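You operate a simulated robot arm through the tools that you are given. There is no shell and no other tool. Be economical: measure what you need, move in short steps, check, and stop when the job is done.

You run a simulated two-armed robot. Do the job below in one go: nothing can be reset, and whatever is moved stays where it is left.

TASK
Switch the green switch on. Then carry the white hard hat with both arms and set it on the top of the cream table. Then put the blue marker on the grey table. Then put the green marker on the top of the green table. Then take the orange sponge on the top of the green table and put it away on the grey table. Then put two of the white jars from the top of the green table on the orange sheet. Do these in the order given. Set down upright: white jar.
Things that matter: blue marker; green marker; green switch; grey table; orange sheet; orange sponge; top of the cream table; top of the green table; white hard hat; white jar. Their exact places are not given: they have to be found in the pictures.

Only the result counts: the job must be done as asked and must still hold three seconds after the hand-in. Knocking over, shifting, dropping, spilling or breaking anything else fails it. Flat cloth is picked up by pressing the open fingertips on it (5 to 10 N) and closing them slowly along it; thin cloth reads only 2 to 8 mm in the jaws.

THE ROBOT
Two 7-joint arms with two-finger parallel grippers on one trunk, on a base that drives. Base frame: it is fixed to the floor where the robot stands at the start and does not move with it; the origin is under the middle of the robot, x ahead of it, y to its left, z up. Units: m, rad, N and s.
The left shoulder is at the start at [0.05, 0.161, 1.173], the right one opposite. With the tool pointing down near the work surface each hand reaches from about 0.1 to 0.66 m from the robot's upright axis, wherever it stands, measured 20 degrees to its own side. Places, roughly: blue marker (3x3x13 cm) [0.1, -1.9, 1]; green marker (3x3x13 cm) [0, -1.9, 1]; green switch [0.5, -0.2, 0.8]; grey table [-1.4, -0.4, 0.7]; orange sheet [3.5, -0.5, 0.75]; orange sponge (10x6x4 cm) [3.5, -0.2, 0.8]; top of the cream table [-1.5, 0.5, 0.7]; top of the green table [3.4, 0.1, 0.8]; white hard hat [0.5, -0.25, 1]; white jar [3.25, 0, 0.75]. Payload 3.43 kg a hand.
The TCP of each hand is the grasp point between the finger pads, 0.03 m short of the fingertips. In the tool frame z runs along the fingers and y along their closing line. The gripper opens to 0.094 m. The fingers are 0.028 m wide and 0.01 m thick; the gripper's body (0.05 by 0.096 m) begins 0.055 m behind the TCP.
Orientation is told as [roll, pitch, yaw] about the base's x, y, z axes, in that order, counted from this pose: with the fingers straight down and closing along the base's y, the tool's x points along the base's -x, its y along +y and its z along -z.

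THE INTERFACE
- The arms move only by the tool play_rows. It takes "left_targets", "right_targets" or both (then of equal length, played together; a hand with none holds still); each is a list of rows, each a list of 7 numbers: the opening, from 0 (shut) to 1 (fully open), then the shift along the base's x, y, z in units of 30 mm (1.0 is 30 mm), then the turn, a rotation vector about the base's x, y, z in units of 6 degrees (1.0 is 6 degrees). In form: [[gripper, dx, dy, dz, ax, ay, az], ...]. A call has 1 to 20 rows; each row shifts and turns the commanded pose from where the row before left it. A call with a number of a shift or a turn outside -1 to 1 is refused whole. Each row takes 0.2 s and may step no farther than 0.05 m and 0.15 rad from the row before; otherwise, or with a gripper value out of range, the whole call is refused. Where a pose cannot be reached the arm comes as near as it can. A force on the tool above 40 N (or 10 N above the force at the start of the call, whichever is more), or a blocked arm, ends the call early, and 0.2 s more pass. The fingers move at their own pace (about 0.045 m/s each) and stop on an object; they squeeze with about 33 N. The grip force told is the motor's: it shows also when the fingers shut on nothing. Time passes only in rows, and 0.2 s behind the last, so rows that do not move let the fingers close. It gives the time, the measured TCP pose, the force on the tool (base axes), the opening and the grip force at its end, in the units of the frame above (readings bear some noise), with the torque about the TCP (base axes, N m) and any sound that the robot's microphone picked up.
- Cameras (640 x 400 px; columns grow to the right, rows downward): "scene" is now at [0.1192, -0.0277, 1.3125]; the picture's right is [-0.41, -0.91, 0.00], its down [-0.44, 0.20, -0.88] and it looks along [0.80, -0.36, -0.48] (base axes); focal length 230 px, centre (320, 200). "left" rides on the left gripper at [0.076, -0.014, -0.102] in its tool frame; the picture's right is [0.18, 0.98, 0.00], its down [-0.75, 0.14, -0.64] and it looks along [-0.63, 0.12, 0.77] (tool axes); focal length 243 px, centre (320, 200). "right" rides on the right gripper at [0.076, 0.014, -0.102] in its tool frame; the picture's right is [-0.18, 0.98, 0.00], its down [-0.75, -0.14, -0.64] and it looks along [-0.63, -0.12, 0.77] (tool axes); focal length 243 px, centre (320, 200).
- get_image(camera): a new picture of that camera. No time passes.
- slide_trunk(by): slides the trunk up (or, below 0, down) by that many m; the arms and the scene camera ride with it, the base frame stays. It gives what a move gives, with no picture.
- steer(legs): drives the robot by 1 to 6 legs, each [ahead, left, turn to the left] in m, m and rad, along the robot's own axes; the way and the turn of a leg run together, so that a leg with both is an arc; at most 1.5 m and 3.142 rad a leg. The arms and the cameras ride along, it lands a little off, and it stops where it bumps. It gives what a move gives.
- head_to(pan, tilt): turns the head with the scene camera to pan (to the left, within 1.396 rad either way) and tilt (down, from -0.506 to 1.204), counted from straight ahead of the robot. It gives what a move gives.
- point_at(camera, pixels): there is no depth. For up to 12 entries [column, row, z] of the newest picture of that camera ("zoom" is the newest enlarged one), the place [x, y] in the base frame at which the ray of that pixel passes the height z, good to about 0.003 m, but the place of the scene camera against the robot may be out by one fixed shift of up to 0.018 m in any direction. No time passes.
- enlarge(camera, box): a new picture of the part [left, top, right, bottom] of that camera's present view, enlarged. No time passes.
- sign_off(): hands the job in; it is judged then, once.

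Work in short steps. Measure before you move; look again where a grasp or a placing could have gone wrong, and mend it. You have 124 turns and 144 pictures in all, those below and enlarged ones among them. Open the grippers and draw the arms clear of the work before you hand the job in, unless the task says otherwise; then end with one line.

The tools are called after "Request:" as name(argument=value, ...) on one line, values as JSON. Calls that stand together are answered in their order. play_rows: Moves the arms, as the interface text tells. Its arguments: {"type":"object","properties":{"left_targets":{"type":"array"},"right_targets":{"type":"array"}},"required":[]} The other tools are called the same way: slide_trunk (by) slides the trunk up or down; steer (legs) drives the base; head_to (pan, tilt) turns the head that bears the scene camera; get_image (camera) takes a picture; point_at (camera, pixels) gives the place at which the rays of pixels pass given heights; enlarge (camera, box) takes an enlarged picture of a part of a camera's view; sign_off () hands the job in.

At the start:

```text
time_s: 0.0
left_tcp_pos: [0.4406, 0.0081, 1.2094]
left_orientation: [0.0, 0.0, 0.002]
left_ft_force: [-0.4, 0.0, 0.6]
left_torque: [0.01, -0.02, 0.01]
left_width: 0.0942
left_gripper_force: 0.0
right_tcp_pos: [0.2735, -0.3054, 1.1899]
right_orientation: [0.0, -0.001, 0.001]
right_ft_force: [-1.1, -0.3, 0.7]
right_torque: [-0.01, 0.03, 0.0]
right_width: 0.0942
right_gripper_force: 0.1
trunk travel left (down, up): [-0.2, 0.067]
robot x, y, heading: [0.0018, -0.0028, -0.001]
head pan, tilt: [-0.428, 0.499]
```

scene: 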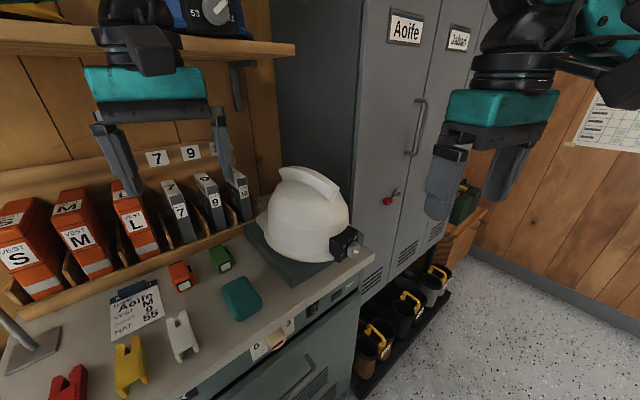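
right: 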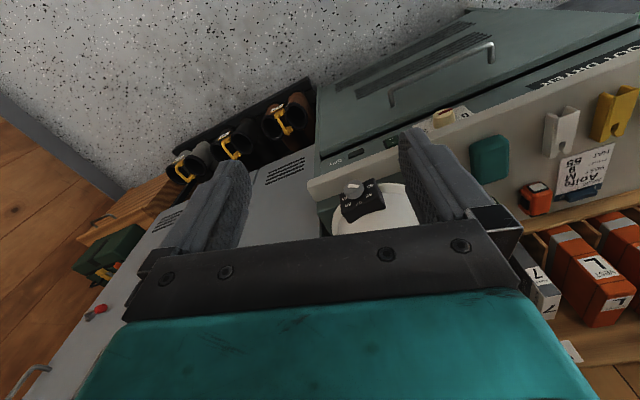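
left: 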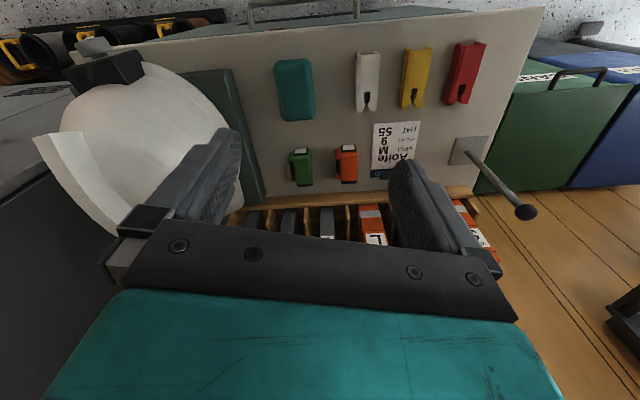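

The scene shows a bench with the hard hat at about (310,215) and some controls on its front edge near (270,340). I enlarge both to find the green switch.

Request:
enlarge(camera="scene", box=[140, 220, 400, 400])

Request:
enlarge(camera="right", box=[320, 20, 640, 240])

```text
2.22 times, centred on (270, 310) of scene
```

zoom: 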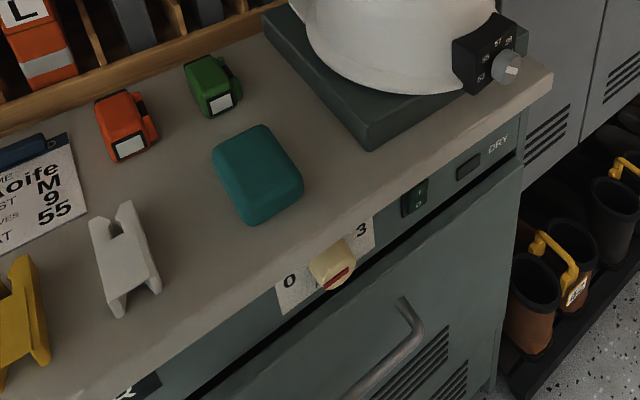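

```text
1.82 times, centred on (480, 130) of right
```

zoom: 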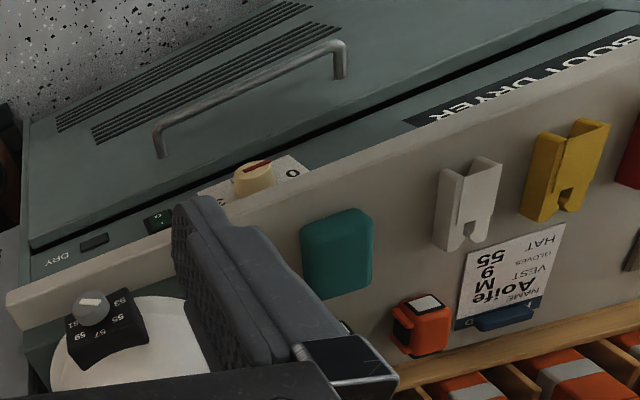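

The green rocker (1/0) on the dryer's front panel is at scene (312,308) and right camera (390,142). I triangulate it along with the bench edge.

Request:
point_at(camera="scene", pixels=[[312, 308, 0.75], [312, 308, 0.8], [312, 308, 0.85], [335, 279, 0.85], [335, 279, 0.8], [292, 334, 0.8], [285, 378, 0.8], [374, 252, 0.85], [374, 252, 0.9]])

Request:
point_at(camera="right", pixels=[[390, 142, 0.75], [390, 142, 0.8], [390, 142, 0.85], [355, 154, 0.8], [443, 119, 0.8], [307, 180, 0.85], [307, 180, 0.9]])

Request:
head_to(pan=-0.45, tilt=0.95)

Request:
get_image(camera="scene")

```text
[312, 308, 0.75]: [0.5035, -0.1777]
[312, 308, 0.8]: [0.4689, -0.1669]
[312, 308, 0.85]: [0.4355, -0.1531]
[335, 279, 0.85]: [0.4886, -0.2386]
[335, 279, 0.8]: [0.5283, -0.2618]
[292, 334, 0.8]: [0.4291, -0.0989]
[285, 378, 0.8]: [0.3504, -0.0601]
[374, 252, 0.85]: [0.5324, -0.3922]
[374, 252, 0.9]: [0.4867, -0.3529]
```

```text
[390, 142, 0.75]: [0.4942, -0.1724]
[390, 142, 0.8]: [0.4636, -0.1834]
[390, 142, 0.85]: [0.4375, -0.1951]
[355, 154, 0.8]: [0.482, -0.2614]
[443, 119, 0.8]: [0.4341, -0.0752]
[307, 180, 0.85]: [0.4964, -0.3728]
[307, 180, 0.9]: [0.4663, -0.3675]
```

```text
time_s: 0.9
left_tcp_pos: [0.4413, 0.0081, 1.2083]
left_orientation: [0.0, 0.0, 0.003]
left_ft_force: [0.1, -0.1, 0.2]
left_torque: [0.0, 0.0, 0.0]
left_width: 0.0939
left_gripper_force: 0.0
right_tcp_pos: [0.2726, -0.3047, 1.1893]
right_orientation: [0.001, 0.001, 0.0]
right_ft_force: [0.3, -0.3, -0.4]
right_torque: [-0.01, 0.02, -0.02]
right_width: 0.0939
right_gripper_force: 0.0
trunk travel left (down, up): [-0.2, 0.067]
robot x, y, heading: [0.0003, -0.0034, 0.002]
head pan, tilt: [-0.45, 0.949]
```

```text
138 pictures are left
```

scene: 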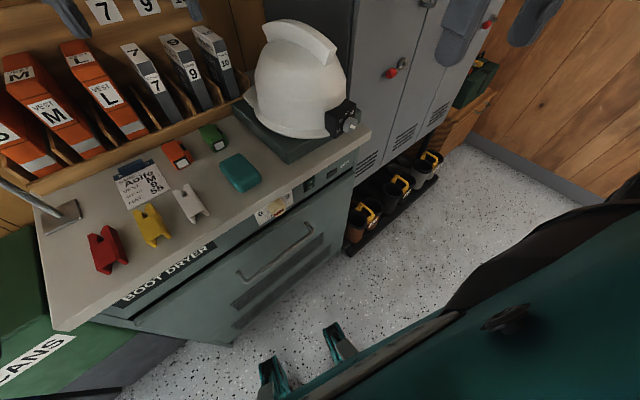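

The switch triangulates to about (0.48,-0.175,0.78). I zoom on it to see its state and the tilt of the panel.

Request:
enlarge(camera="scene", box=[250, 140, 370, 220])

Request:
enlarge(camera="right", box=[330, 100, 450, 180])

```text
5.00 times, centred on (310, 180) of scene
```

zoom: 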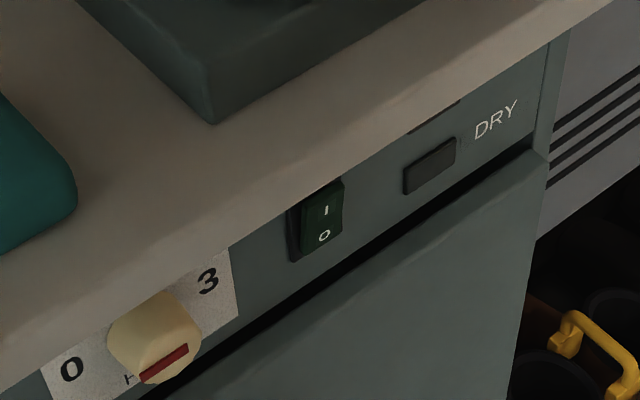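

```text
5.00 times, centred on (390, 140) of right
```

zoom: 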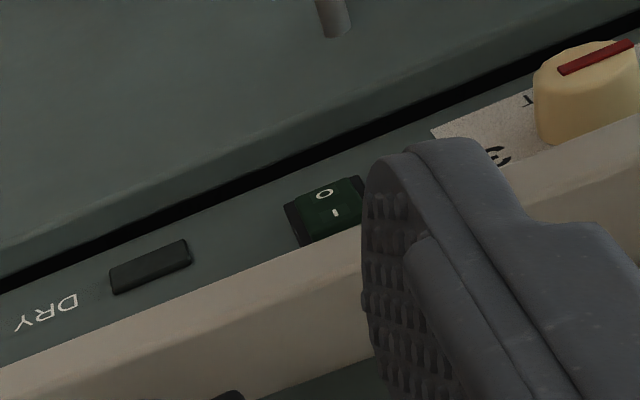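

The rocker is vertical, with "I" in its upper half, just under the overhang, so I press the upper half. I back up 0.2 m for room; then the right hand will turn to point forward and slightly up.

Request:
steer(legs=[[-0.2, 0, 0]])

Request:
play_rows(right_targets=[[0, 0.1, 0, -0.5, 0, -0.95, 0], [0, 0.1, 0, -0.5, 0, -0.95, 0], [0, 0.1, 0, -0.5, 0, -0.95, 0], [0, 0.1, 0, -0.5, 0, -0.95, 0], [0, 0.2, 0, -0.7, 0, -0.95, 0], [0, 0.2, 0, -0.7, 0, -0.95, 0], [0, 0.3, 0, -0.7, 0, -0.95, 0], [0, 0.3, 0, -0.7, 0, -0.95, 0], [0, 0.3, 0, -0.7, 0, -0.95, 0], [0, 0.3, 0, -0.7, 0, -0.95, 0], [0, 0.4, 0, -0.7, 0, -0.95, 0], [0, 0.4, 0, -0.7, 0, -0.95, 0], [0, 0.4, 0, -0.7, 0, -0.95, 0], [0, 0.4, 0, -0.7, 0, -0.95, 0], [0, 0.4, 0, -0.8, 0, -0.95, 0], [0, 0.4, 0.3, -0.8, 0, -0.95, 0], [0, 0.4, 0.3, -0.8, 0, -0.95, 0], [0, 0.4, 0.3, -0.8, 0, -0.95, 0.8], [0, 0.4, 0.3, -0.8, 0, -0.95, 0.8], [0, 0.4, 0.3, -0.8, 0, -0.95, 0.8]])

Request:
get_image(camera="right")

Request:
get_image(camera="scene")

```text
time_s: 2.5
left_tcp_pos: [0.244, 0.0081, 1.209]
left_orientation: [0.001, -0.003, 0.003]
left_ft_force: [-0.2, -0.4, 1.0]
left_torque: [-0.02, -0.01, 0.02]
left_width: 0.0941
left_gripper_force: 0.0
right_tcp_pos: [0.0759, -0.305, 1.1897]
right_orientation: [-0.001, -0.001, 0.0]
right_ft_force: [-0.4, 0.9, 0.0]
right_torque: [0.0, -0.03, 0.03]
right_width: 0.094
right_gripper_force: 0.1
trunk travel left (down, up): [-0.2, 0.067]
robot x, y, heading: [-0.1997, -0.0014, -0.0]
head pan, tilt: [-0.45, 0.949]
```

```text
time_s: 6.7
left_tcp_pos: [0.2434, 0.0085, 1.2082]
left_orientation: [0.0, 0.0, 0.004]
left_ft_force: [0.6, 0.1, 0.1]
left_torque: [-0.01, 0.01, 0.02]
left_width: 0.094
left_gripper_force: 0.1
right_tcp_pos: [0.1509, -0.4508, 1.014]
right_orientation: [-3.041, -1.201, -3.015]
right_ft_force: [0.7, -1.1, 0.4]
right_torque: [0.01, -0.01, 0.02]
right_width: 0.0003
right_gripper_force: 33.1
right hand out of reach, approached as far as the arm can: row 5, 6, 7, 8, 9, 11, 12, 13, 14, 15, 16, 17, 18, 19, 20
trunk travel left (down, up): [-0.2, 0.067]
robot x, y, heading: [-0.1984, -0.0019, 0.005]
head pan, tilt: [-0.45, 0.949]
```

```text
135 pictures are left
```

right: 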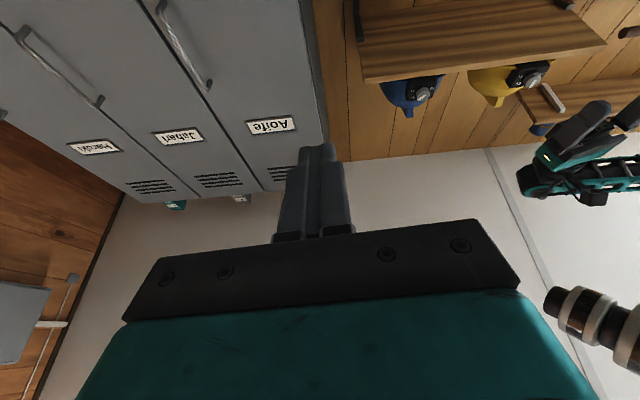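

```text
134 pictures are left
```

scene: 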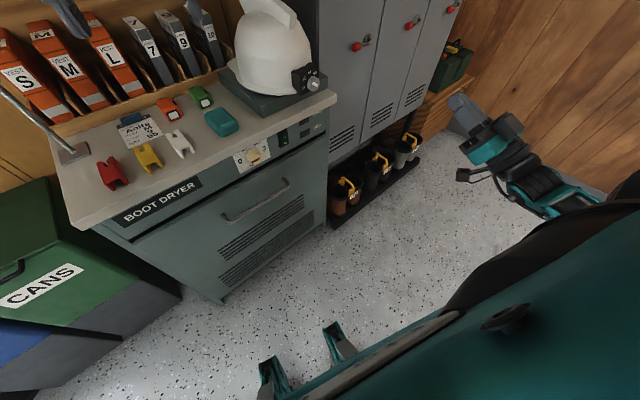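

The hand was partly out of reach, with the arm too folded. I lower the trunk 0.15 m and move the hand forward so it can settle.

Request:
slide_trunk(by=-0.17)

Request:
play_rows(right_targets=[[0, 0.5, 0, 0, 0, 0, 0], [0, 0.5, 0, 0, 0, 0, 0], [0, 0.5, 0, 0, 0, 0, 0]])

```text
time_s: 8.6
left_tcp_pos: [0.2438, 0.0079, 1.0371]
left_orientation: [-0.001, 0.0, 0.003]
left_ft_force: [0.8, -0.3, -0.6]
left_torque: [-0.01, 0.02, 0.0]
left_width: 0.0938
left_gripper_force: 0.0
right_tcp_pos: [0.1508, -0.4505, 0.8446]
right_orientation: [-3.045, -1.202, -3.014]
right_ft_force: [-0.6, 0.9, -1.3]
right_torque: [0.02, -0.04, -0.03]
right_width: 0.0
right_gripper_force: 33.3
trunk travel left (down, up): [-0.03, 0.237]
robot x, y, heading: [-0.1982, -0.0028, 0.005]
head pan, tilt: [-0.45, 0.949]
```

```text
time_s: 9.4
left_tcp_pos: [0.2429, 0.0087, 1.0385]
left_orientation: [0.0, -0.001, 0.003]
left_ft_force: [0.3, -0.4, -0.2]
left_torque: [0.02, 0.01, 0.0]
left_width: 0.0939
left_gripper_force: 0.0
right_tcp_pos: [0.1807, -0.4592, 0.8635]
right_orientation: [-3.046, -1.205, -3.014]
right_ft_force: [-0.7, 0.3, -0.6]
right_torque: [0.03, -0.01, 0.02]
right_width: 0.0
right_gripper_force: 32.8
right hand out of reach, approached as far as the arm can: row 1, 2, 3
trunk travel left (down, up): [-0.03, 0.237]
robot x, y, heading: [-0.1949, -0.0008, -0.003]
head pan, tilt: [-0.45, 0.949]
```

The arm seems at a wrist limit. I reduce the upward tilt to about horizontal while moving forward.

Request:
play_rows(right_targets=[[0, 0.6, 0, 0, 0, 0.9, 0], [0, 0.6, 0, 0, 0, 0.9, 0], [0, 0.6, 0, 0, 0, 0.9, 0], [0, 0.6, 0, 0, 0, 0.9, 0], [0, 0.3, 0.5, 0, 0, 0, 0], [0, 0.0, 0.5, 0, 0, 0, 0]])

```text
time_s: 10.8
left_tcp_pos: [0.2433, 0.0078, 1.0373]
left_orientation: [-0.001, 0.001, 0.004]
left_ft_force: [-0.1, 0.1, 0.3]
left_torque: [0.0, 0.04, -0.02]
left_width: 0.0942
left_gripper_force: 0.1
right_tcp_pos: [0.2578, -0.4298, 0.8646]
right_orientation: [1.472, -1.522, -1.253]
right_ft_force: [0.1, 0.7, -0.6]
right_torque: [-0.02, 0.01, -0.01]
right_width: 0.0002
right_gripper_force: 33.0
trunk travel left (down, up): [-0.03, 0.237]
robot x, y, heading: [-0.2012, -0.0003, 0.004]
head pan, tilt: [-0.45, 0.949]
```

It is now reachable and pointing horizontally with about 12° of yaw. I move to a point in front of the switch and look.

Request:
play_rows(right_targets=[[0, 0.3, 0.9, -0.35, 0, 0, 0], [0, 0.3, 0.9, -0.35, 0, 0, 0], [0, 0.3, 0.9, -0.35, 0, 0, 0], [0, 0.3, 0.9, -0.35, 0, 0, 0], [0, 0.3, 0.9, -0.35, 0, 0, 0], [0, 0.3, 0.9, -0.35, 0, 0, 0], [0, 0.3, 0.9, -0.35, 0, 0, 0], [0, 0.3, 0.9, -0.35, 0, 0, 0]])

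Request:
get_image(camera="right")

Request:
get_image(camera="scene")

```text
time_s: 12.6
left_tcp_pos: [0.2437, 0.0081, 1.0382]
left_orientation: [0.001, -0.001, 0.003]
left_ft_force: [0.1, -0.8, 0.4]
left_torque: [-0.01, -0.05, -0.02]
left_width: 0.0939
left_gripper_force: 0.0
right_tcp_pos: [0.1964, -0.3502, 0.8797]
right_orientation: [1.502, -1.524, -1.284]
right_ft_force: [-0.1, 0.7, -0.2]
right_torque: [0.01, 0.02, -0.02]
right_width: 0.0
right_gripper_force: 33.3
right hand out of reach, approached as far as the arm can: row 1, 2, 3, 4, 5, 6, 7, 8
trunk travel left (down, up): [-0.03, 0.237]
robot x, y, heading: [-0.196, -0.0008, 0.002]
head pan, tilt: [-0.45, 0.949]
```

```text
133 pictures are left
```

right: 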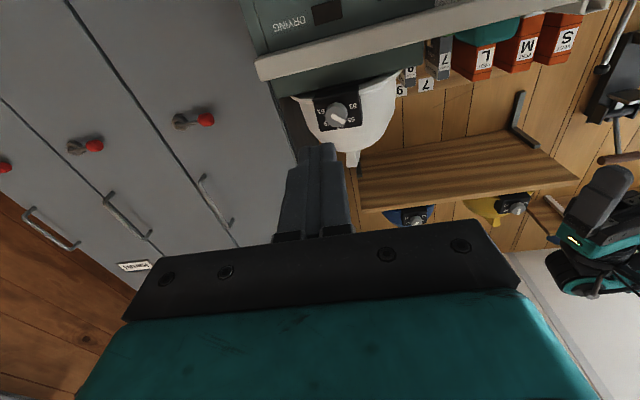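

```text
132 pictures are left
```

scene: 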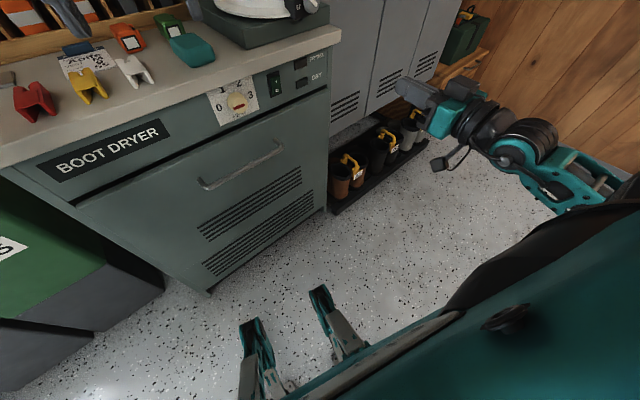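

The arm can't come inward in this posture, so I shift the base 0.2 m left. That puts the switch out to the right side of the robot.

Request:
steer(legs=[[0, 0.2, 0]])

Request:
play_rows(right_targets=[[0, 0.9, -0.4, -0.4, 0, 0, 0], [0, 0.9, -0.4, -0.4, 0, 0, 0], [0, 0.9, -0.4, -0.4, 0, 0, 0], [0, 0.8, -0.2, -0.4, 0, 0, 0], [0, 0.8, -0.2, -0.4, 0, 0, 0]])

Request:
get_image(camera="right")

Request:
get_image(camera="scene")

```text
time_s: 15.0
left_tcp_pos: [0.2431, 0.2047, 1.0391]
left_orientation: [-0.002, 0.001, 0.001]
left_ft_force: [-0.8, 0.2, 0.0]
left_torque: [0.03, 0.02, -0.03]
left_width: 0.094
left_gripper_force: 0.1
right_tcp_pos: [0.1945, -0.1542, 0.88]
right_orientation: [1.506, -1.524, -1.291]
right_ft_force: [-0.6, -0.4, 0.5]
right_torque: [0.02, 0.01, -0.02]
right_width: 0.0
right_gripper_force: 33.0
trunk travel left (down, up): [-0.03, 0.237]
robot x, y, heading: [-0.1984, 0.1957, -0.001]
head pan, tilt: [-0.45, 0.949]
```

```text
time_s: 16.2
left_tcp_pos: [0.2425, 0.206, 1.038]
left_orientation: [-0.001, 0.002, 0.0]
left_ft_force: [0.6, -0.5, 1.0]
left_torque: [-0.03, -0.03, -0.02]
left_width: 0.094
left_gripper_force: 0.0
right_tcp_pos: [0.2379, -0.2083, 0.8712]
right_orientation: [1.46, -1.524, -1.244]
right_ft_force: [0.9, -0.3, 0.4]
right_torque: [0.06, 0.0, 0.01]
right_width: 0.0
right_gripper_force: 32.8
right hand out of reach, approached as far as the arm can: row 1, 2, 3, 4, 5
trunk travel left (down, up): [-0.03, 0.237]
robot x, y, heading: [-0.1985, 0.1992, 0.001]
head pan, tilt: [-0.45, 0.949]
```

```text
131 pictures are left
```

right: 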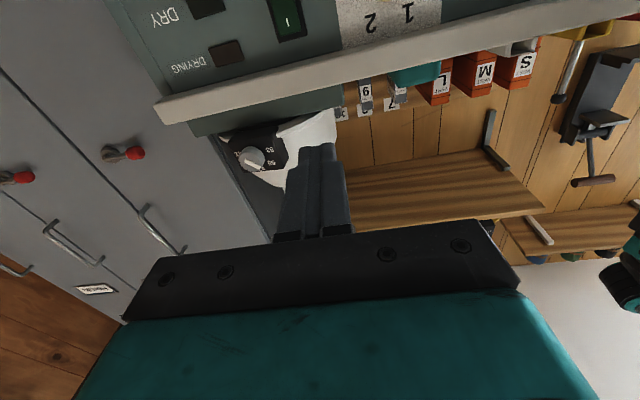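

```text
130 pictures are left
```

scene: 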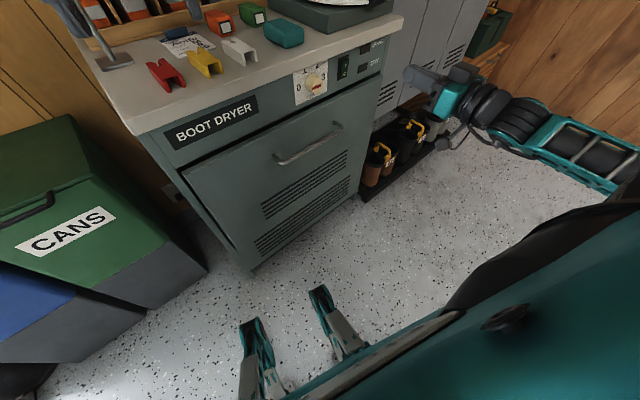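

Horizontal at lower z seems to be the limit. I pitch the tool about 25° nose-down while moving forward and lower.

Request:
play_rows(right_targets=[[0, 0.5, 0, 0, 0, 0.9, 0], [0, 0.5, 0, 0, 0, 0.9, 0], [0, 0.5, 0, 0, 0, 0.9, 0], [0, 0.5, 0, 0, 0, 0.9, 0], [0, 0, 0, -0.6, 0, 0, 0], [0, 0, 0, -0.6, 0, 0, 0], [0, 0, 0, -0.6, 0, 0, 0]])

```text
time_s: 17.8
left_tcp_pos: [0.2426, 0.206, 1.039]
left_orientation: [0.001, -0.001, -0.001]
left_ft_force: [-0.3, 0.2, -0.2]
left_torque: [-0.04, -0.03, 0.0]
left_width: 0.0939
left_gripper_force: 0.1
right_tcp_pos: [0.2987, -0.208, 0.8289]
right_orientation: [0.323, -1.177, -0.117]
right_ft_force: [0.1, 0.8, 0.1]
right_torque: [0.01, -0.01, 0.02]
right_width: 0.0
right_gripper_force: 33.4
right hand out of reach, approached as far as the arm can: row 7
trunk travel left (down, up): [-0.03, 0.237]
robot x, y, heading: [-0.1997, 0.1977, -0.001]
head pan, tilt: [-0.45, 0.949]
```

Good: it is 23° nose-down at z 0.829. I lower the trunk by the last bit and look.

Request:
slide_trunk(by=-0.025)

Request:
get_image(camera="right")

Request:
enlarge(camera="scene", box=[280, 20, 440, 120])

```text
time_s: 18.5
left_tcp_pos: [0.2427, 0.2058, 1.0132]
left_orientation: [0.001, -0.001, 0.0]
left_ft_force: [0.1, 0.5, -0.5]
left_torque: [-0.01, 0.01, -0.04]
left_width: 0.094
left_gripper_force: 0.0
right_tcp_pos: [0.2967, -0.2083, 0.8016]
right_orientation: [0.325, -1.176, -0.118]
right_ft_force: [0.3, 0.4, 0.6]
right_torque: [0.02, 0.0, 0.05]
right_width: 0.0
right_gripper_force: 32.7
trunk travel left (down, up): [-0.005, 0.262]
robot x, y, heading: [-0.1976, 0.1939, -0.0]
head pan, tilt: [-0.45, 0.949]
```

```text
129 pictures are left
```

right: 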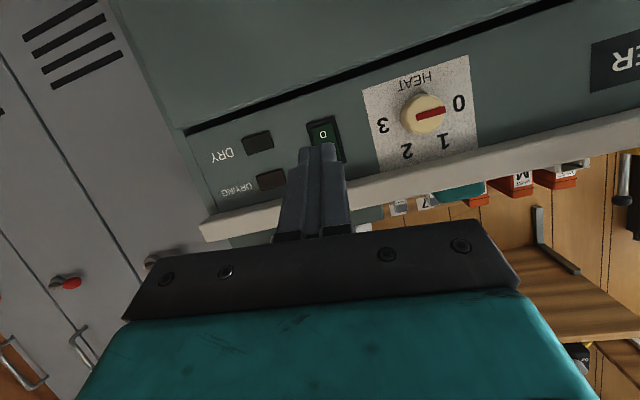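

```text
4.00 times, centred on (360, 70) of scene
```

zoom: 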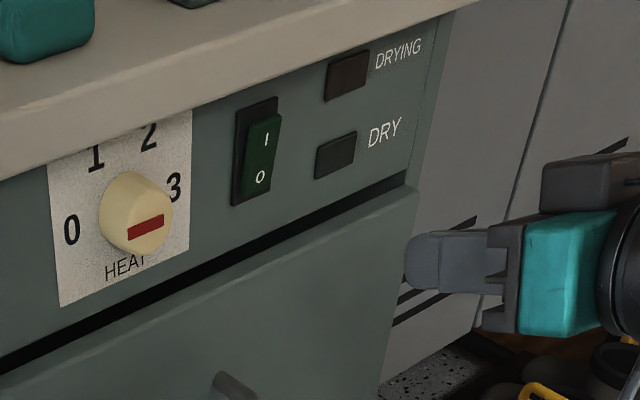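

I triangulate the "I" and "0" marks from the zoom and the right camera.

Request:
point_at(camera="zoom", pixels=[[266, 138, 0.78], [266, 138, 0.8], [266, 138, 0.82], [260, 177, 0.76], [260, 177, 0.78], [260, 177, 0.8], [440, 20, 0.8], [440, 20, 0.83], [130, 225, 0.78], [320, 45, 0.83]])

Request:
point_at(camera="right", pixels=[[323, 134, 0.76], [323, 134, 0.78], [323, 134, 0.8], [210, 155, 0.76], [210, 155, 0.78], [210, 155, 0.8], [272, 180, 0.8], [272, 180, 0.82], [213, 238, 0.85], [213, 238, 0.88], [203, 219, 0.85]])

```text
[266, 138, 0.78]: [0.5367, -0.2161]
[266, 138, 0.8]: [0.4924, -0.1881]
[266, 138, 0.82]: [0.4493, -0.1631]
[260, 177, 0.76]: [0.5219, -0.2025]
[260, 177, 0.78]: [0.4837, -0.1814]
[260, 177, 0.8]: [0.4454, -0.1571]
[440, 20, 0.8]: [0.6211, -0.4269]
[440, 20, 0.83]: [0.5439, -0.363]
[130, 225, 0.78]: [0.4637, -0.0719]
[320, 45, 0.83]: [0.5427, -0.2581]
```

```text
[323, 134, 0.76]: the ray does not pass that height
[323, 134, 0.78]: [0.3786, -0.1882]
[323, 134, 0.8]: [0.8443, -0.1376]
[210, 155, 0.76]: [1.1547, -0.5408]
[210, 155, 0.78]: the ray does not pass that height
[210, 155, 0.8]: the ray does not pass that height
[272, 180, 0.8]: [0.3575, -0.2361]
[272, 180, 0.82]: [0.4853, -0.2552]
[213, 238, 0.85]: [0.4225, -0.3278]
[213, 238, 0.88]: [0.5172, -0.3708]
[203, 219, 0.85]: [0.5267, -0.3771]
```

The "I" mark is at about (0.48,-0.18,0.805). I raise the TCP to about 0.83 and advance to just short of contact along the panel normal.

Request:
play_rows(right_targets=[[0, 0.3, -0.3, 0.48, 0, 0, 0], [0, 0.5, 0.0, 0.48, 0, 0, 0], [0, 0.8, 0.15, 0, 0, 0, 0], [0, 0.8, 0.2, 0, 0, 0, 0], [0, 0.8, 0.2, 0, 0, 0, 0], [0, 0.8, 0.2, 0, 0, 0, 0]])

Request:
get_image(camera="right")

Request:
enlarge(camera="scene", box=[280, 20, 440, 120])

```text
time_s: 19.9
left_tcp_pos: [0.2434, 0.2062, 1.0132]
left_orientation: [-0.001, 0.001, 0.002]
left_ft_force: [0.3, 0.5, -0.8]
left_torque: [0.01, 0.03, 0.02]
left_width: 0.0942
left_gripper_force: 0.2
right_tcp_pos: [0.4181, -0.1941, 0.8314]
right_orientation: [0.323, -1.178, -0.119]
right_ft_force: [-1.1, -0.2, 0.0]
right_torque: [0.0, -0.03, 0.0]
right_width: 0.0
right_gripper_force: 33.4
trunk travel left (down, up): [-0.005, 0.262]
robot x, y, heading: [-0.1967, 0.1991, -0.002]
head pan, tilt: [-0.45, 0.949]
```

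```text
127 pictures are left
```

right: 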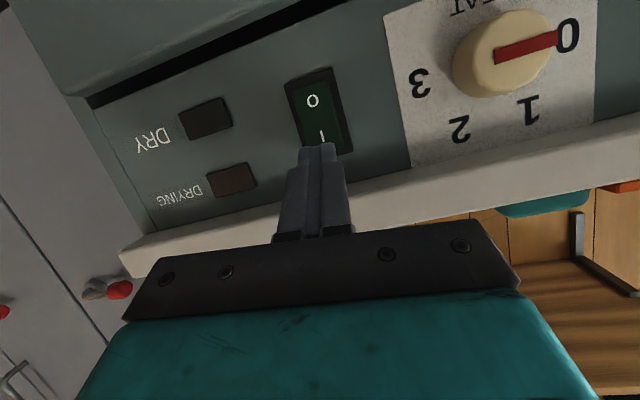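

```text
4.00 times, centred on (360, 70) of scene
```

zoom: 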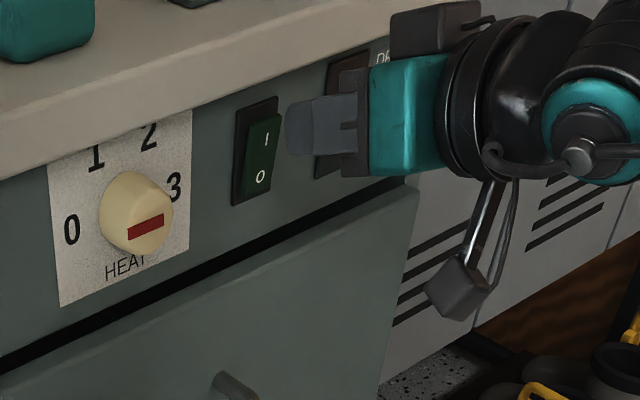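

The tip is aligned just in front of "I". I push gently forward and listen for a click.

Request:
play_rows(right_targets=[[0, 0.25, 0.1, 0, 0, 0, 0], [0, 0.25, 0.1, 0, 0, 0, 0], [0, 0.2, 0.05, 0, 0, 0, 0], [0, 0.15, 0.03, 0, 0, 0, 0], [0, 0.15, 0.03, 0, 0, 0, 0], [0, 0.15, 0.03, 0, 0, 0, 0]])

Request:
get_image(camera="right")

```text
time_s: 21.2
left_tcp_pos: [0.2411, 0.204, 1.0151]
left_orientation: [-0.003, -0.004, -0.005]
left_ft_force: [0.0, 0.3, -0.1]
left_torque: [0.03, 0.0, 0.01]
left_width: 0.094
left_gripper_force: 0.1
right_tcp_pos: [0.4425, -0.1859, 0.831]
right_orientation: [0.321, -1.173, -0.118]
right_ft_force: [-21.4, 0.3, 7.6]
right_torque: [0.1, 0.06, 0.33]
right_width: 0.0
right_gripper_force: 33.4
trunk travel left (down, up): [-0.005, 0.262]
robot x, y, heading: [-0.1978, 0.2, -0.002]
head pan, tilt: [-0.45, 0.949]
stopped in row 6 (right hand): the force on the tool passed its limit at 47 N (the readings are from after the stop); the commanded pose is now the measured one
```

```text
125 pictures are left
```

right: 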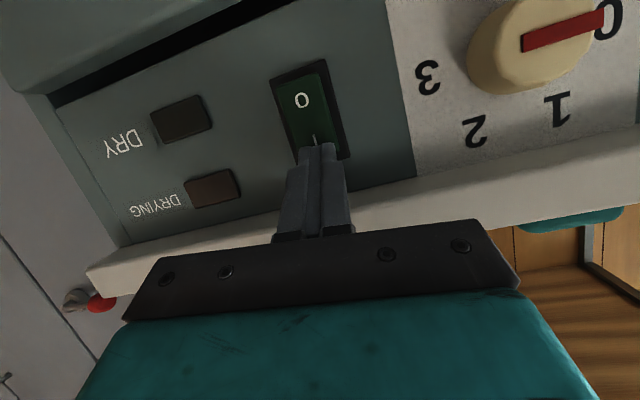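

The push stopped at 47 N, with no sound reported. I back off and inspect the rocker's state.

Request:
play_rows(right_targets=[[0, -0.6, -0.15, 0, 0, 0, 0], [0, -0.6, -0.15, 0, 0, 0, 0], [0, -0.6, -0.15, 0, 0, 0, 0]])

Request:
enlarge(camera="right", box=[240, 60, 400, 160])

Request:
enlarge(camera="scene", box=[320, 30, 384, 70])

```text
time_s: 22.0
left_tcp_pos: [0.2425, 0.2046, 1.0142]
left_orientation: [0.001, -0.001, -0.001]
left_ft_force: [0.8, 0.7, -0.4]
left_torque: [0.0, -0.01, 0.0]
left_width: 0.0941
left_gripper_force: 0.0
right_tcp_pos: [0.3927, -0.1992, 0.8298]
right_orientation: [0.317, -1.171, -0.115]
right_ft_force: [-0.9, -1.1, -0.1]
right_torque: [-0.02, 0.02, -0.01]
right_width: 0.0
right_gripper_force: 33.3
trunk travel left (down, up): [-0.005, 0.262]
robot x, y, heading: [-0.2009, 0.1995, -0.0]
head pan, tilt: [-0.45, 0.949]
```

```text
4.00 times, centred on (320, 110) of right
```

zoom: 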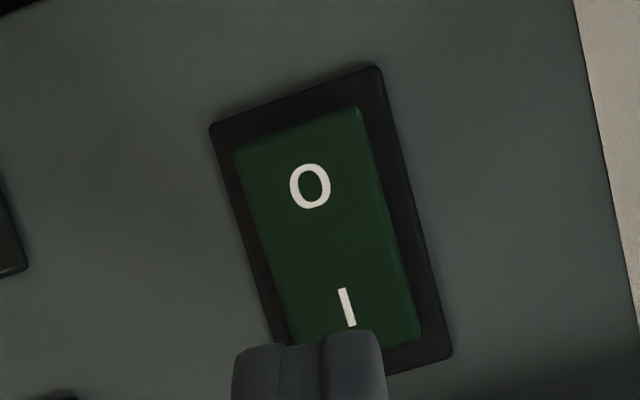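

```text
10.00 times, centred on (352, 50) of scene
```

zoom: 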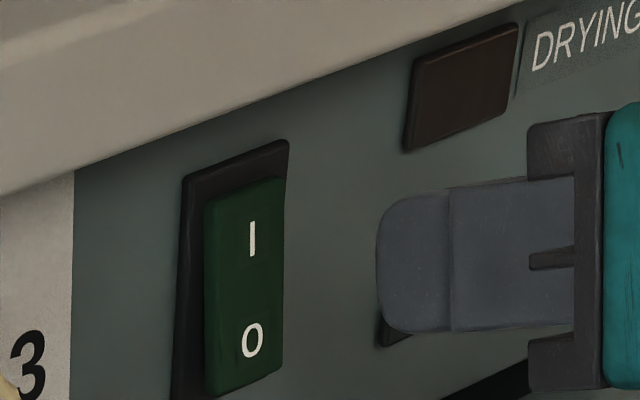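

The rocker's lower end now seems to stand out more than before. I take the same scene crop as before the press, to compare directly.

Request:
enlarge(camera="scene", box=[280, 20, 440, 120])

```text
4.00 times, centred on (360, 70) of scene
```

zoom: 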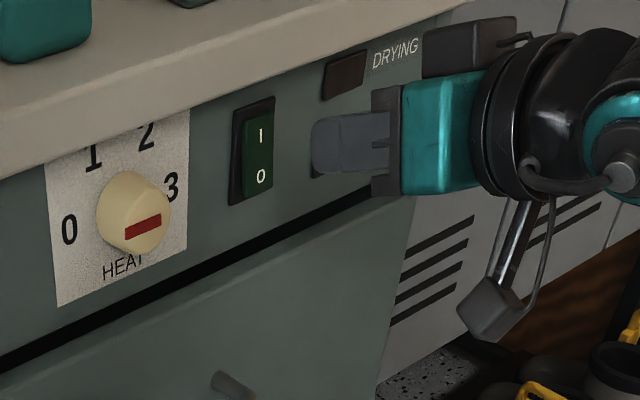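

The rocker has flipped: the "I" end is in and the "0" end out, so the switch is on. I withdraw the right hand, turn it down again, raise the trunk and look at the hat.

Request:
play_rows(right_targets=[[0.5, -0.8, -0.3, 0, 0, 0, 0], [0.5, -0.8, -0.3, 0, 0, 0, 0], [0.5, -0.8, -0.3, 0.3, 0, 0, 0], [1, -0.3, -0.2, 0.5, 0, 0.9, 0], [1, -0.3, -0.2, 0.5, 0, 0.9, 0], [1, -0.3, -0.2, 0.5, 0, 0.9, 0], [1, -0.3, -0.2, 0.5, 0, 0.9, 0], [1, -0.3, -0.2, 0.5, 0, 0.9, 0], [1, 0, 0, 0.5, 0, 0.9, 0], [1, 0, 0, 0.5, 0, 0.9, 0], [1, 0, 0, 0.5, 0, 0.9, -0.3], [1, 0, 0, 0.5, 0, 0.9, -0.4], [1, 0, 0, 0.5, 0, 0.9, -0.5], [1, 0, 0, 0.5, 0, 0.9, -0.5], [1, 0, 0, 0, 0, 0.5, -0.5]])

Request:
slide_trunk(by=0.23)

Request:
head_to(pan=-0.6, tilt=0.55)

Request:
get_image(camera="scene")

```text
time_s: 25.2
left_tcp_pos: [0.2422, 0.2043, 1.0133]
left_orientation: [-0.001, -0.001, -0.003]
left_ft_force: [0.6, 0.5, 0.3]
left_torque: [0.02, 0.03, -0.02]
left_width: 0.094
left_gripper_force: 0.0
right_tcp_pos: [0.2734, -0.2572, 1.0032]
right_orientation: [0.177, -0.084, -0.268]
right_ft_force: [0.6, 0.7, -0.5]
right_torque: [0.02, 0.01, 0.02]
right_width: 0.0939
right_gripper_force: 0.0
trunk travel left (down, up): [-0.005, 0.262]
robot x, y, heading: [-0.1985, 0.1964, -0.0]
head pan, tilt: [-0.45, 0.949]
```

```text
time_s: 27.6
left_tcp_pos: [0.2432, 0.2054, 1.244]
left_orientation: [0.0, 0.0, -0.001]
left_ft_force: [0.8, -0.3, 0.3]
left_torque: [0.0, -0.01, 0.02]
left_width: 0.0938
left_gripper_force: 0.0
right_tcp_pos: [0.2731, -0.2561, 1.2333]
right_orientation: [0.175, -0.086, -0.267]
right_ft_force: [0.5, -0.2, -0.1]
right_torque: [0.0, -0.04, 0.02]
right_width: 0.0941
right_gripper_force: 0.0
trunk travel left (down, up): [-0.235, 0.032]
robot x, y, heading: [-0.1955, 0.1973, -0.001]
head pan, tilt: [-0.45, 0.949]
```

```text
time_s: 28.5
left_tcp_pos: [0.2424, 0.2042, 1.2434]
left_orientation: [0.0, 0.0, -0.003]
left_ft_force: [-0.7, -0.2, 0.1]
left_torque: [-0.01, -0.01, 0.0]
left_width: 0.094
left_gripper_force: 0.0
right_tcp_pos: [0.2733, -0.2565, 1.2327]
right_orientation: [0.177, -0.088, -0.266]
right_ft_force: [0.7, 0.1, 0.1]
right_torque: [0.0, 0.01, 0.03]
right_width: 0.0942
right_gripper_force: 0.0
trunk travel left (down, up): [-0.235, 0.032]
robot x, y, heading: [-0.1996, 0.1929, -0.005]
head pan, tilt: [-0.6, 0.55]
```

```text
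121 pictures are left
```

scene: 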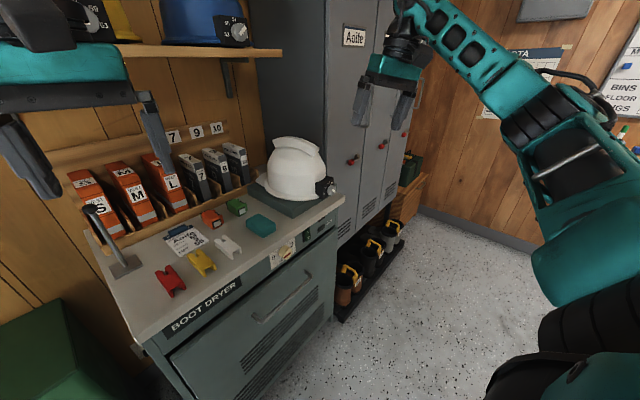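

I straighten the right hand and look at the hat from it.

Request:
play_rows(right_targets=[[1, 0, 0, 0, -0.56, 0.27, 0.85], [1, 0.2, 0, 0, -0.56, 0.27, 0.85], [1, 0.4, 0, 0, -0.56, 0.27, 0.85]])

Request:
get_image(camera="right")

Request:
enlarge(camera="scene", box=[230, 120, 358, 200])

```text
time_s: 29.3
left_tcp_pos: [0.2431, 0.2046, 1.2438]
left_orientation: [-0.002, 0.0, -0.002]
left_ft_force: [-0.8, 0.1, 0.1]
left_torque: [-0.03, -0.02, 0.02]
left_width: 0.0939
left_gripper_force: 0.1
right_tcp_pos: [0.2875, -0.2513, 1.2322]
right_orientation: [-0.01, -0.024, 0.01]
right_ft_force: [0.0, 0.7, 0.3]
right_torque: [-0.01, 0.04, -0.01]
right_width: 0.0941
right_gripper_force: 0.1
right hand out of reach, approached as far as the arm can: row 3
trunk travel left (down, up): [-0.235, 0.032]
robot x, y, heading: [-0.1943, 0.1959, -0.003]
head pan, tilt: [-0.6, 0.55]
```

```text
120 pictures are left
```

right: 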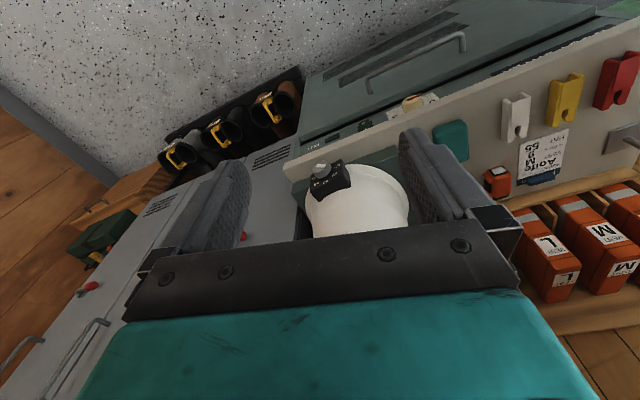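

```text
5.00 times, centred on (294, 160) of scene
```

zoom: 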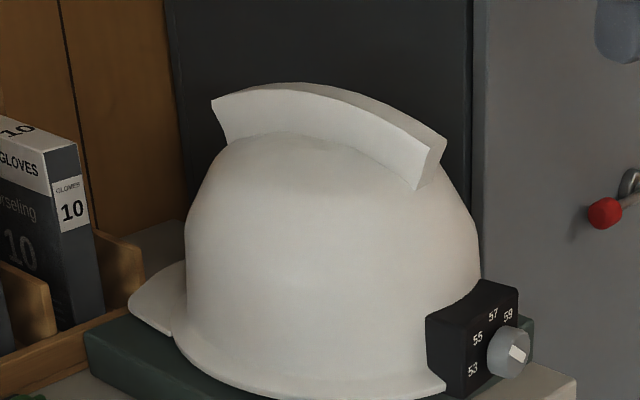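

The hat has a crest along its top, from zoom (215,105) to (440,150), which both hands could pinch. I measure it at several heights.

Request:
point_at(camera="zoom", pixels=[[446, 140, 1.0], [446, 140, 1.05], [446, 140, 1.1], [212, 100, 1.0], [212, 100, 1.05], [212, 100, 1.1], [485, 395, 0.88], [485, 395, 0.92], [130, 300, 0.92], [180, 350, 0.92], [440, 390, 0.92], [420, 190, 1.05]])

```text
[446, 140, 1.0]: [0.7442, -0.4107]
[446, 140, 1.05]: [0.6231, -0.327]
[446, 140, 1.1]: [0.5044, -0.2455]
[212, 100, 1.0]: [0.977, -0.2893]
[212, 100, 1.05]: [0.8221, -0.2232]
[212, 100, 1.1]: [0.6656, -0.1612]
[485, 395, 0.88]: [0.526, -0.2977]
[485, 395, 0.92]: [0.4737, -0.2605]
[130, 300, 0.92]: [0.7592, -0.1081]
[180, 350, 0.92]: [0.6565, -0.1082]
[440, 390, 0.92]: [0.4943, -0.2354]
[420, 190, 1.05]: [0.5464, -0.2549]
```

The crest runs from about (0.543,-0.268) to (0.698,-0.172) at z≈1.09, at 32° and 0.18 m long. I place the robot near (0.06,-0.08), turned 20° right, so each hand can take one end, and then look again.

Request:
steer(legs=[[0, 0, -0.35], [0.33, -0.165, 0]])

Request:
head_to(pan=0.0, tilt=0.55)

Request:
get_image(camera="scene")

Request:
get_image(camera="left")

```text
time_s: 32.7
left_tcp_pos: [0.4676, -0.2246, 1.2431]
left_orientation: [-0.001, 0.0, -0.362]
left_ft_force: [1.2, 0.0, -1.0]
left_torque: [0.0, -0.02, 0.01]
left_width: 0.0939
left_gripper_force: 0.1
right_tcp_pos: [0.3484, -0.6663, 1.2314]
right_orientation: [-0.007, -0.025, -0.352]
right_ft_force: [0.0, 0.2, 0.3]
right_torque: [0.0, 0.01, 0.0]
right_width: 0.0942
right_gripper_force: 0.0
trunk travel left (down, up): [-0.235, 0.032]
robot x, y, heading: [0.052, -0.0745, -0.359]
head pan, tilt: [-0.6, 0.55]
```

```text
time_s: 33.7
left_tcp_pos: [0.4669, -0.2237, 1.2455]
left_orientation: [0.0, 0.0, -0.363]
left_ft_force: [0.1, 0.6, 0.7]
left_torque: [-0.02, -0.01, -0.01]
left_width: 0.0936
left_gripper_force: 0.2
right_tcp_pos: [0.3486, -0.6658, 1.2321]
right_orientation: [-0.009, -0.028, -0.351]
right_ft_force: [0.9, -0.7, -0.1]
right_torque: [0.0, 0.01, -0.02]
right_width: 0.0938
right_gripper_force: 0.0
trunk travel left (down, up): [-0.235, 0.032]
robot x, y, heading: [0.0523, -0.0748, -0.368]
head pan, tilt: [0.0, 0.55]
```

```text
118 pictures are left
```

scene: 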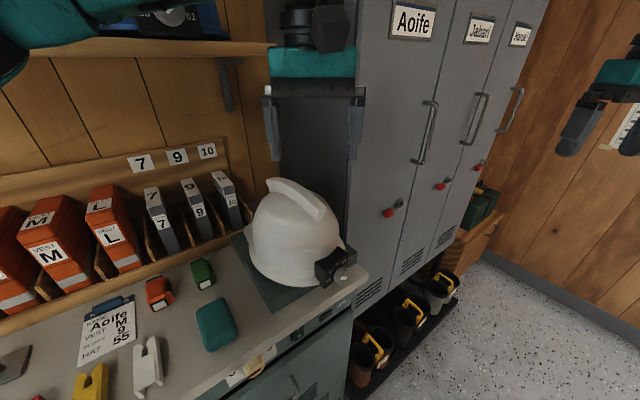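

```text
117 pictures are left
```

left: 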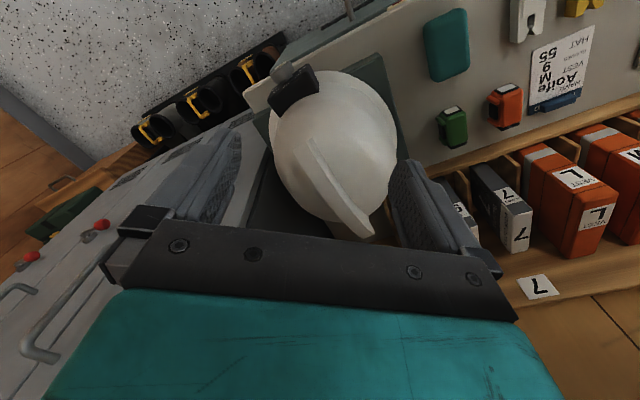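

Both views show the crest: left camera from (315,142) to (365,236), scene from (270,180) to (325,215). I triangulate it again.

Request:
point_at(camera="left", pixels=[[312, 143, 1.06], [312, 143, 1.09], [320, 137, 1.06], [320, 137, 1.09], [352, 240, 1.06], [352, 240, 1.09], [372, 233, 1.06], [372, 233, 1.09], [342, 190, 1.09], [330, 193, 1.09]])

Request:
enlarge(camera="scene", box=[230, 160, 374, 250])

Request:
enlarge(camera="left", box=[240, 60, 432, 180])

```text
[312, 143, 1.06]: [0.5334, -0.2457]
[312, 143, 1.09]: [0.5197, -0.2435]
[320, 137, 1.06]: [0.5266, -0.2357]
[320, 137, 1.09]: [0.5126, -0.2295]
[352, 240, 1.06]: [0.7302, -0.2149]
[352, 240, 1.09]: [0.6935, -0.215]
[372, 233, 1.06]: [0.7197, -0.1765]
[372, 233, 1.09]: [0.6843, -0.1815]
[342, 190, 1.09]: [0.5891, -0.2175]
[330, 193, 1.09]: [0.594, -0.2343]
```

```text
4.44 times, centred on (302, 205) of scene
```

zoom: 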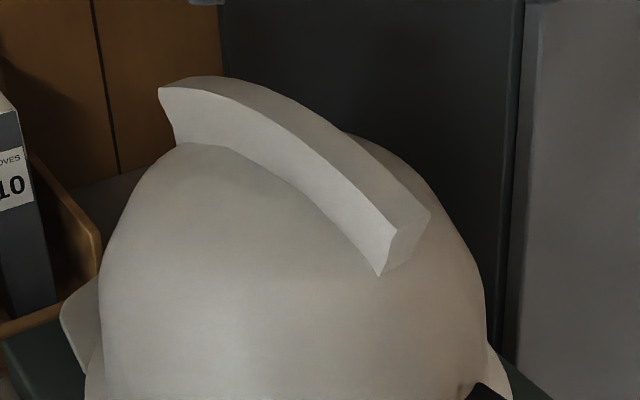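

```text
3.33 times, centred on (336, 120) of left
```

zoom: 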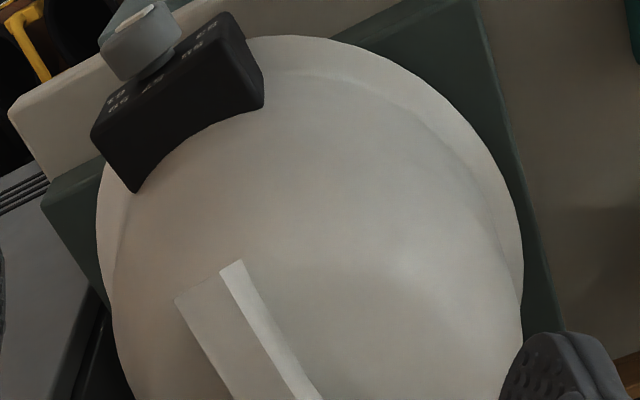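

I refine with the crest's top-face corners: near L/R, at left camera (306,141)/(292.5,149.4) and scene (319.3,212.9)/(326.8,207.9).

Request:
point_at(camera="left", pixels=[[306, 141, 1.04], [306, 141, 1.07], [306, 141, 1.1], [292.5, 149.4, 1.04], [292.5, 149.4, 1.07], [292.5, 149.4, 1.1]])

Request:
point_at(camera="scene", pixels=[[319.3, 212.9, 1.04], [319.3, 212.9, 1.07], [319.3, 212.9, 1.1], [326.8, 207.9, 1.04], [326.8, 207.9, 1.07], [326.8, 207.9, 1.1], [265.5, 179.8, 1.04], [265.5, 179.8, 1.07], [265.5, 179.8, 1.1], [272.7, 177.5, 1.1], [315, 222, 1.05]])

Request:
enlarge(camera="left", box=[270, 130, 430, 250])

```text
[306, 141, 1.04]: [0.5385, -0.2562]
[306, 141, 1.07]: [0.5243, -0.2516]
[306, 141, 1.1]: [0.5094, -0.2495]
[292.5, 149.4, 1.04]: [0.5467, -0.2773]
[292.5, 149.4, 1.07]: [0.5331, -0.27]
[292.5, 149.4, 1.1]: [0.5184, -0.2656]
```

```text
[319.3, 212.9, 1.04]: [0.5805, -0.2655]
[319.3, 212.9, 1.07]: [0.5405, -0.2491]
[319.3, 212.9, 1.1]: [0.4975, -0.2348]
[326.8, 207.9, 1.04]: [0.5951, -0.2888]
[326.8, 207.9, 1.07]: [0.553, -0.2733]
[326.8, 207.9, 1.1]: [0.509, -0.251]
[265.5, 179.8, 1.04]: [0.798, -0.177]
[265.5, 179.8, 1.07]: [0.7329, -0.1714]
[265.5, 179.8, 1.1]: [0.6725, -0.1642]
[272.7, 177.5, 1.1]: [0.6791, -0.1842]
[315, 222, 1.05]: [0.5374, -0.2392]
```

```text
3.33 times, centred on (350, 190) of left
```

zoom: 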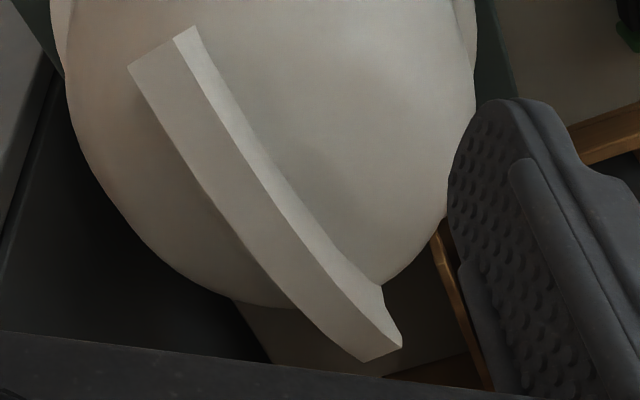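

The crest is 2 cm thick, its centreline running from (0.525,-0.26) to (0.689,-0.184) at 25°, with its top at z≈1.085–1.1. I move the left hand over the far grasp point (0.669,-0.193) at yaw 25°, and the right hand to a staging point.

Request:
play_rows(left_targets=[[0.7, 0.56, 0.086, 0, 0, 0, 0.633], [0.7, 0.56, 0.086, 0, 0, 0, 0.633], [0.7, 0.56, 0.086, 0, 0, 0, 0.633], [0.7, 0.56, 0.086, 0, 0, 0, 0.633], [0.7, 0.56, 0.086, 0, 0, 0, 0.633], [0.7, 0.56, 0.086, 0, 0, 0, 0.633], [0.7, 0.56, 0.086, 0, 0, 0, 0.633], [0.7, 0.56, 0.086, 0, 0, 0, 0.633], [0.7, 0.56, 0.086, 0, 0, 0, 0.633], [0.7, 0.56, 0.086, 0, 0, 0, 0.633], [0.7, 0.56, 0.086, 0, 0, 0, 0.633], [0.7, 0.56, 0.086, 0, 0, 0, 0.633]], right_targets=[[0.7, 0.1, 0.8, 0, 0, 0, 0.625], [0.7, 0.1, 0.8, 0, 0, 0, 0.625], [0.7, 0.1, 0.8, 0, 0, 0, 0.625], [0.7, 0.1, 0.8, 0, 0, 0, 0.625], [0.7, 0.1, 0.8, 0, 0, 0, 0.625], [0.7, 0.1, 0.8, 0, 0, 0, 0.625], [0.7, 0.1, 0.8, 0, 0, 0, 0.625], [0.7, 0.1, 0.8, 0, 0, 0, 0.625], [0.7, 0.1, 0.8, 0, 0, 0, 0.625], [0.7, 0.1, 0.8, 0, 0, 0, 0.625], [0.7, 0.1, 0.8, 0, 0, 0, 0.625], [0.7, 0.1, 0.8, 0, 0, 0, 0.625]])

Request:
get_image(camera="scene")

Request:
get_image(camera="left")

```text
time_s: 35.6
left_tcp_pos: [0.5961, -0.207, 1.2439]
left_orientation: [0.005, 0.004, 0.175]
left_ft_force: [-17.4, -1.1, 1.3]
left_torque: [0.21, -1.76, 0.41]
left_width: 0.0658
left_gripper_force: 0.0
right_tcp_pos: [0.3696, -0.4629, 1.2331]
right_orientation: [-0.01, -0.029, 0.198]
right_ft_force: [-0.6, 0.4, 0.3]
right_torque: [-0.03, 0.0, -0.01]
right_width: 0.0657
right_gripper_force: 0.0
trunk travel left (down, up): [-0.235, 0.032]
robot x, y, heading: [0.051, -0.0741, -0.364]
head pan, tilt: [0.0, 0.55]
stopped in row 9 (left hand): the force on the tool passed its limit at 51 N (the readings are from after the stop); the commanded pose is now the measured one
```

```text
113 pictures are left
```

scene: 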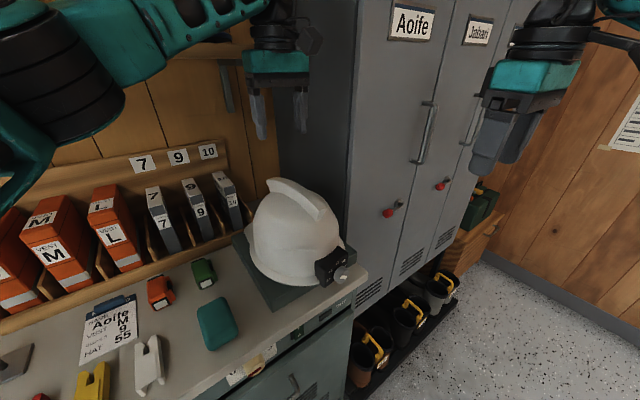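

```text
112 pictures are left
```

left: 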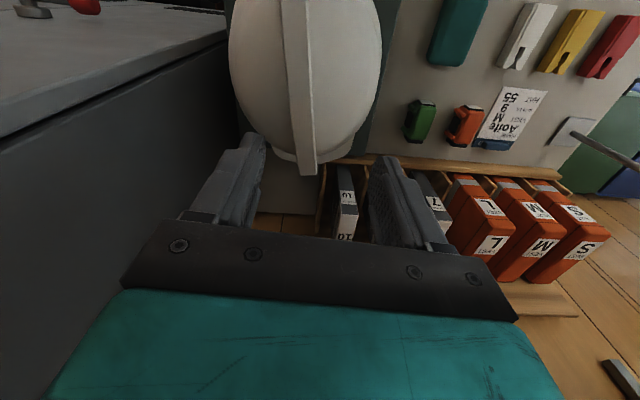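

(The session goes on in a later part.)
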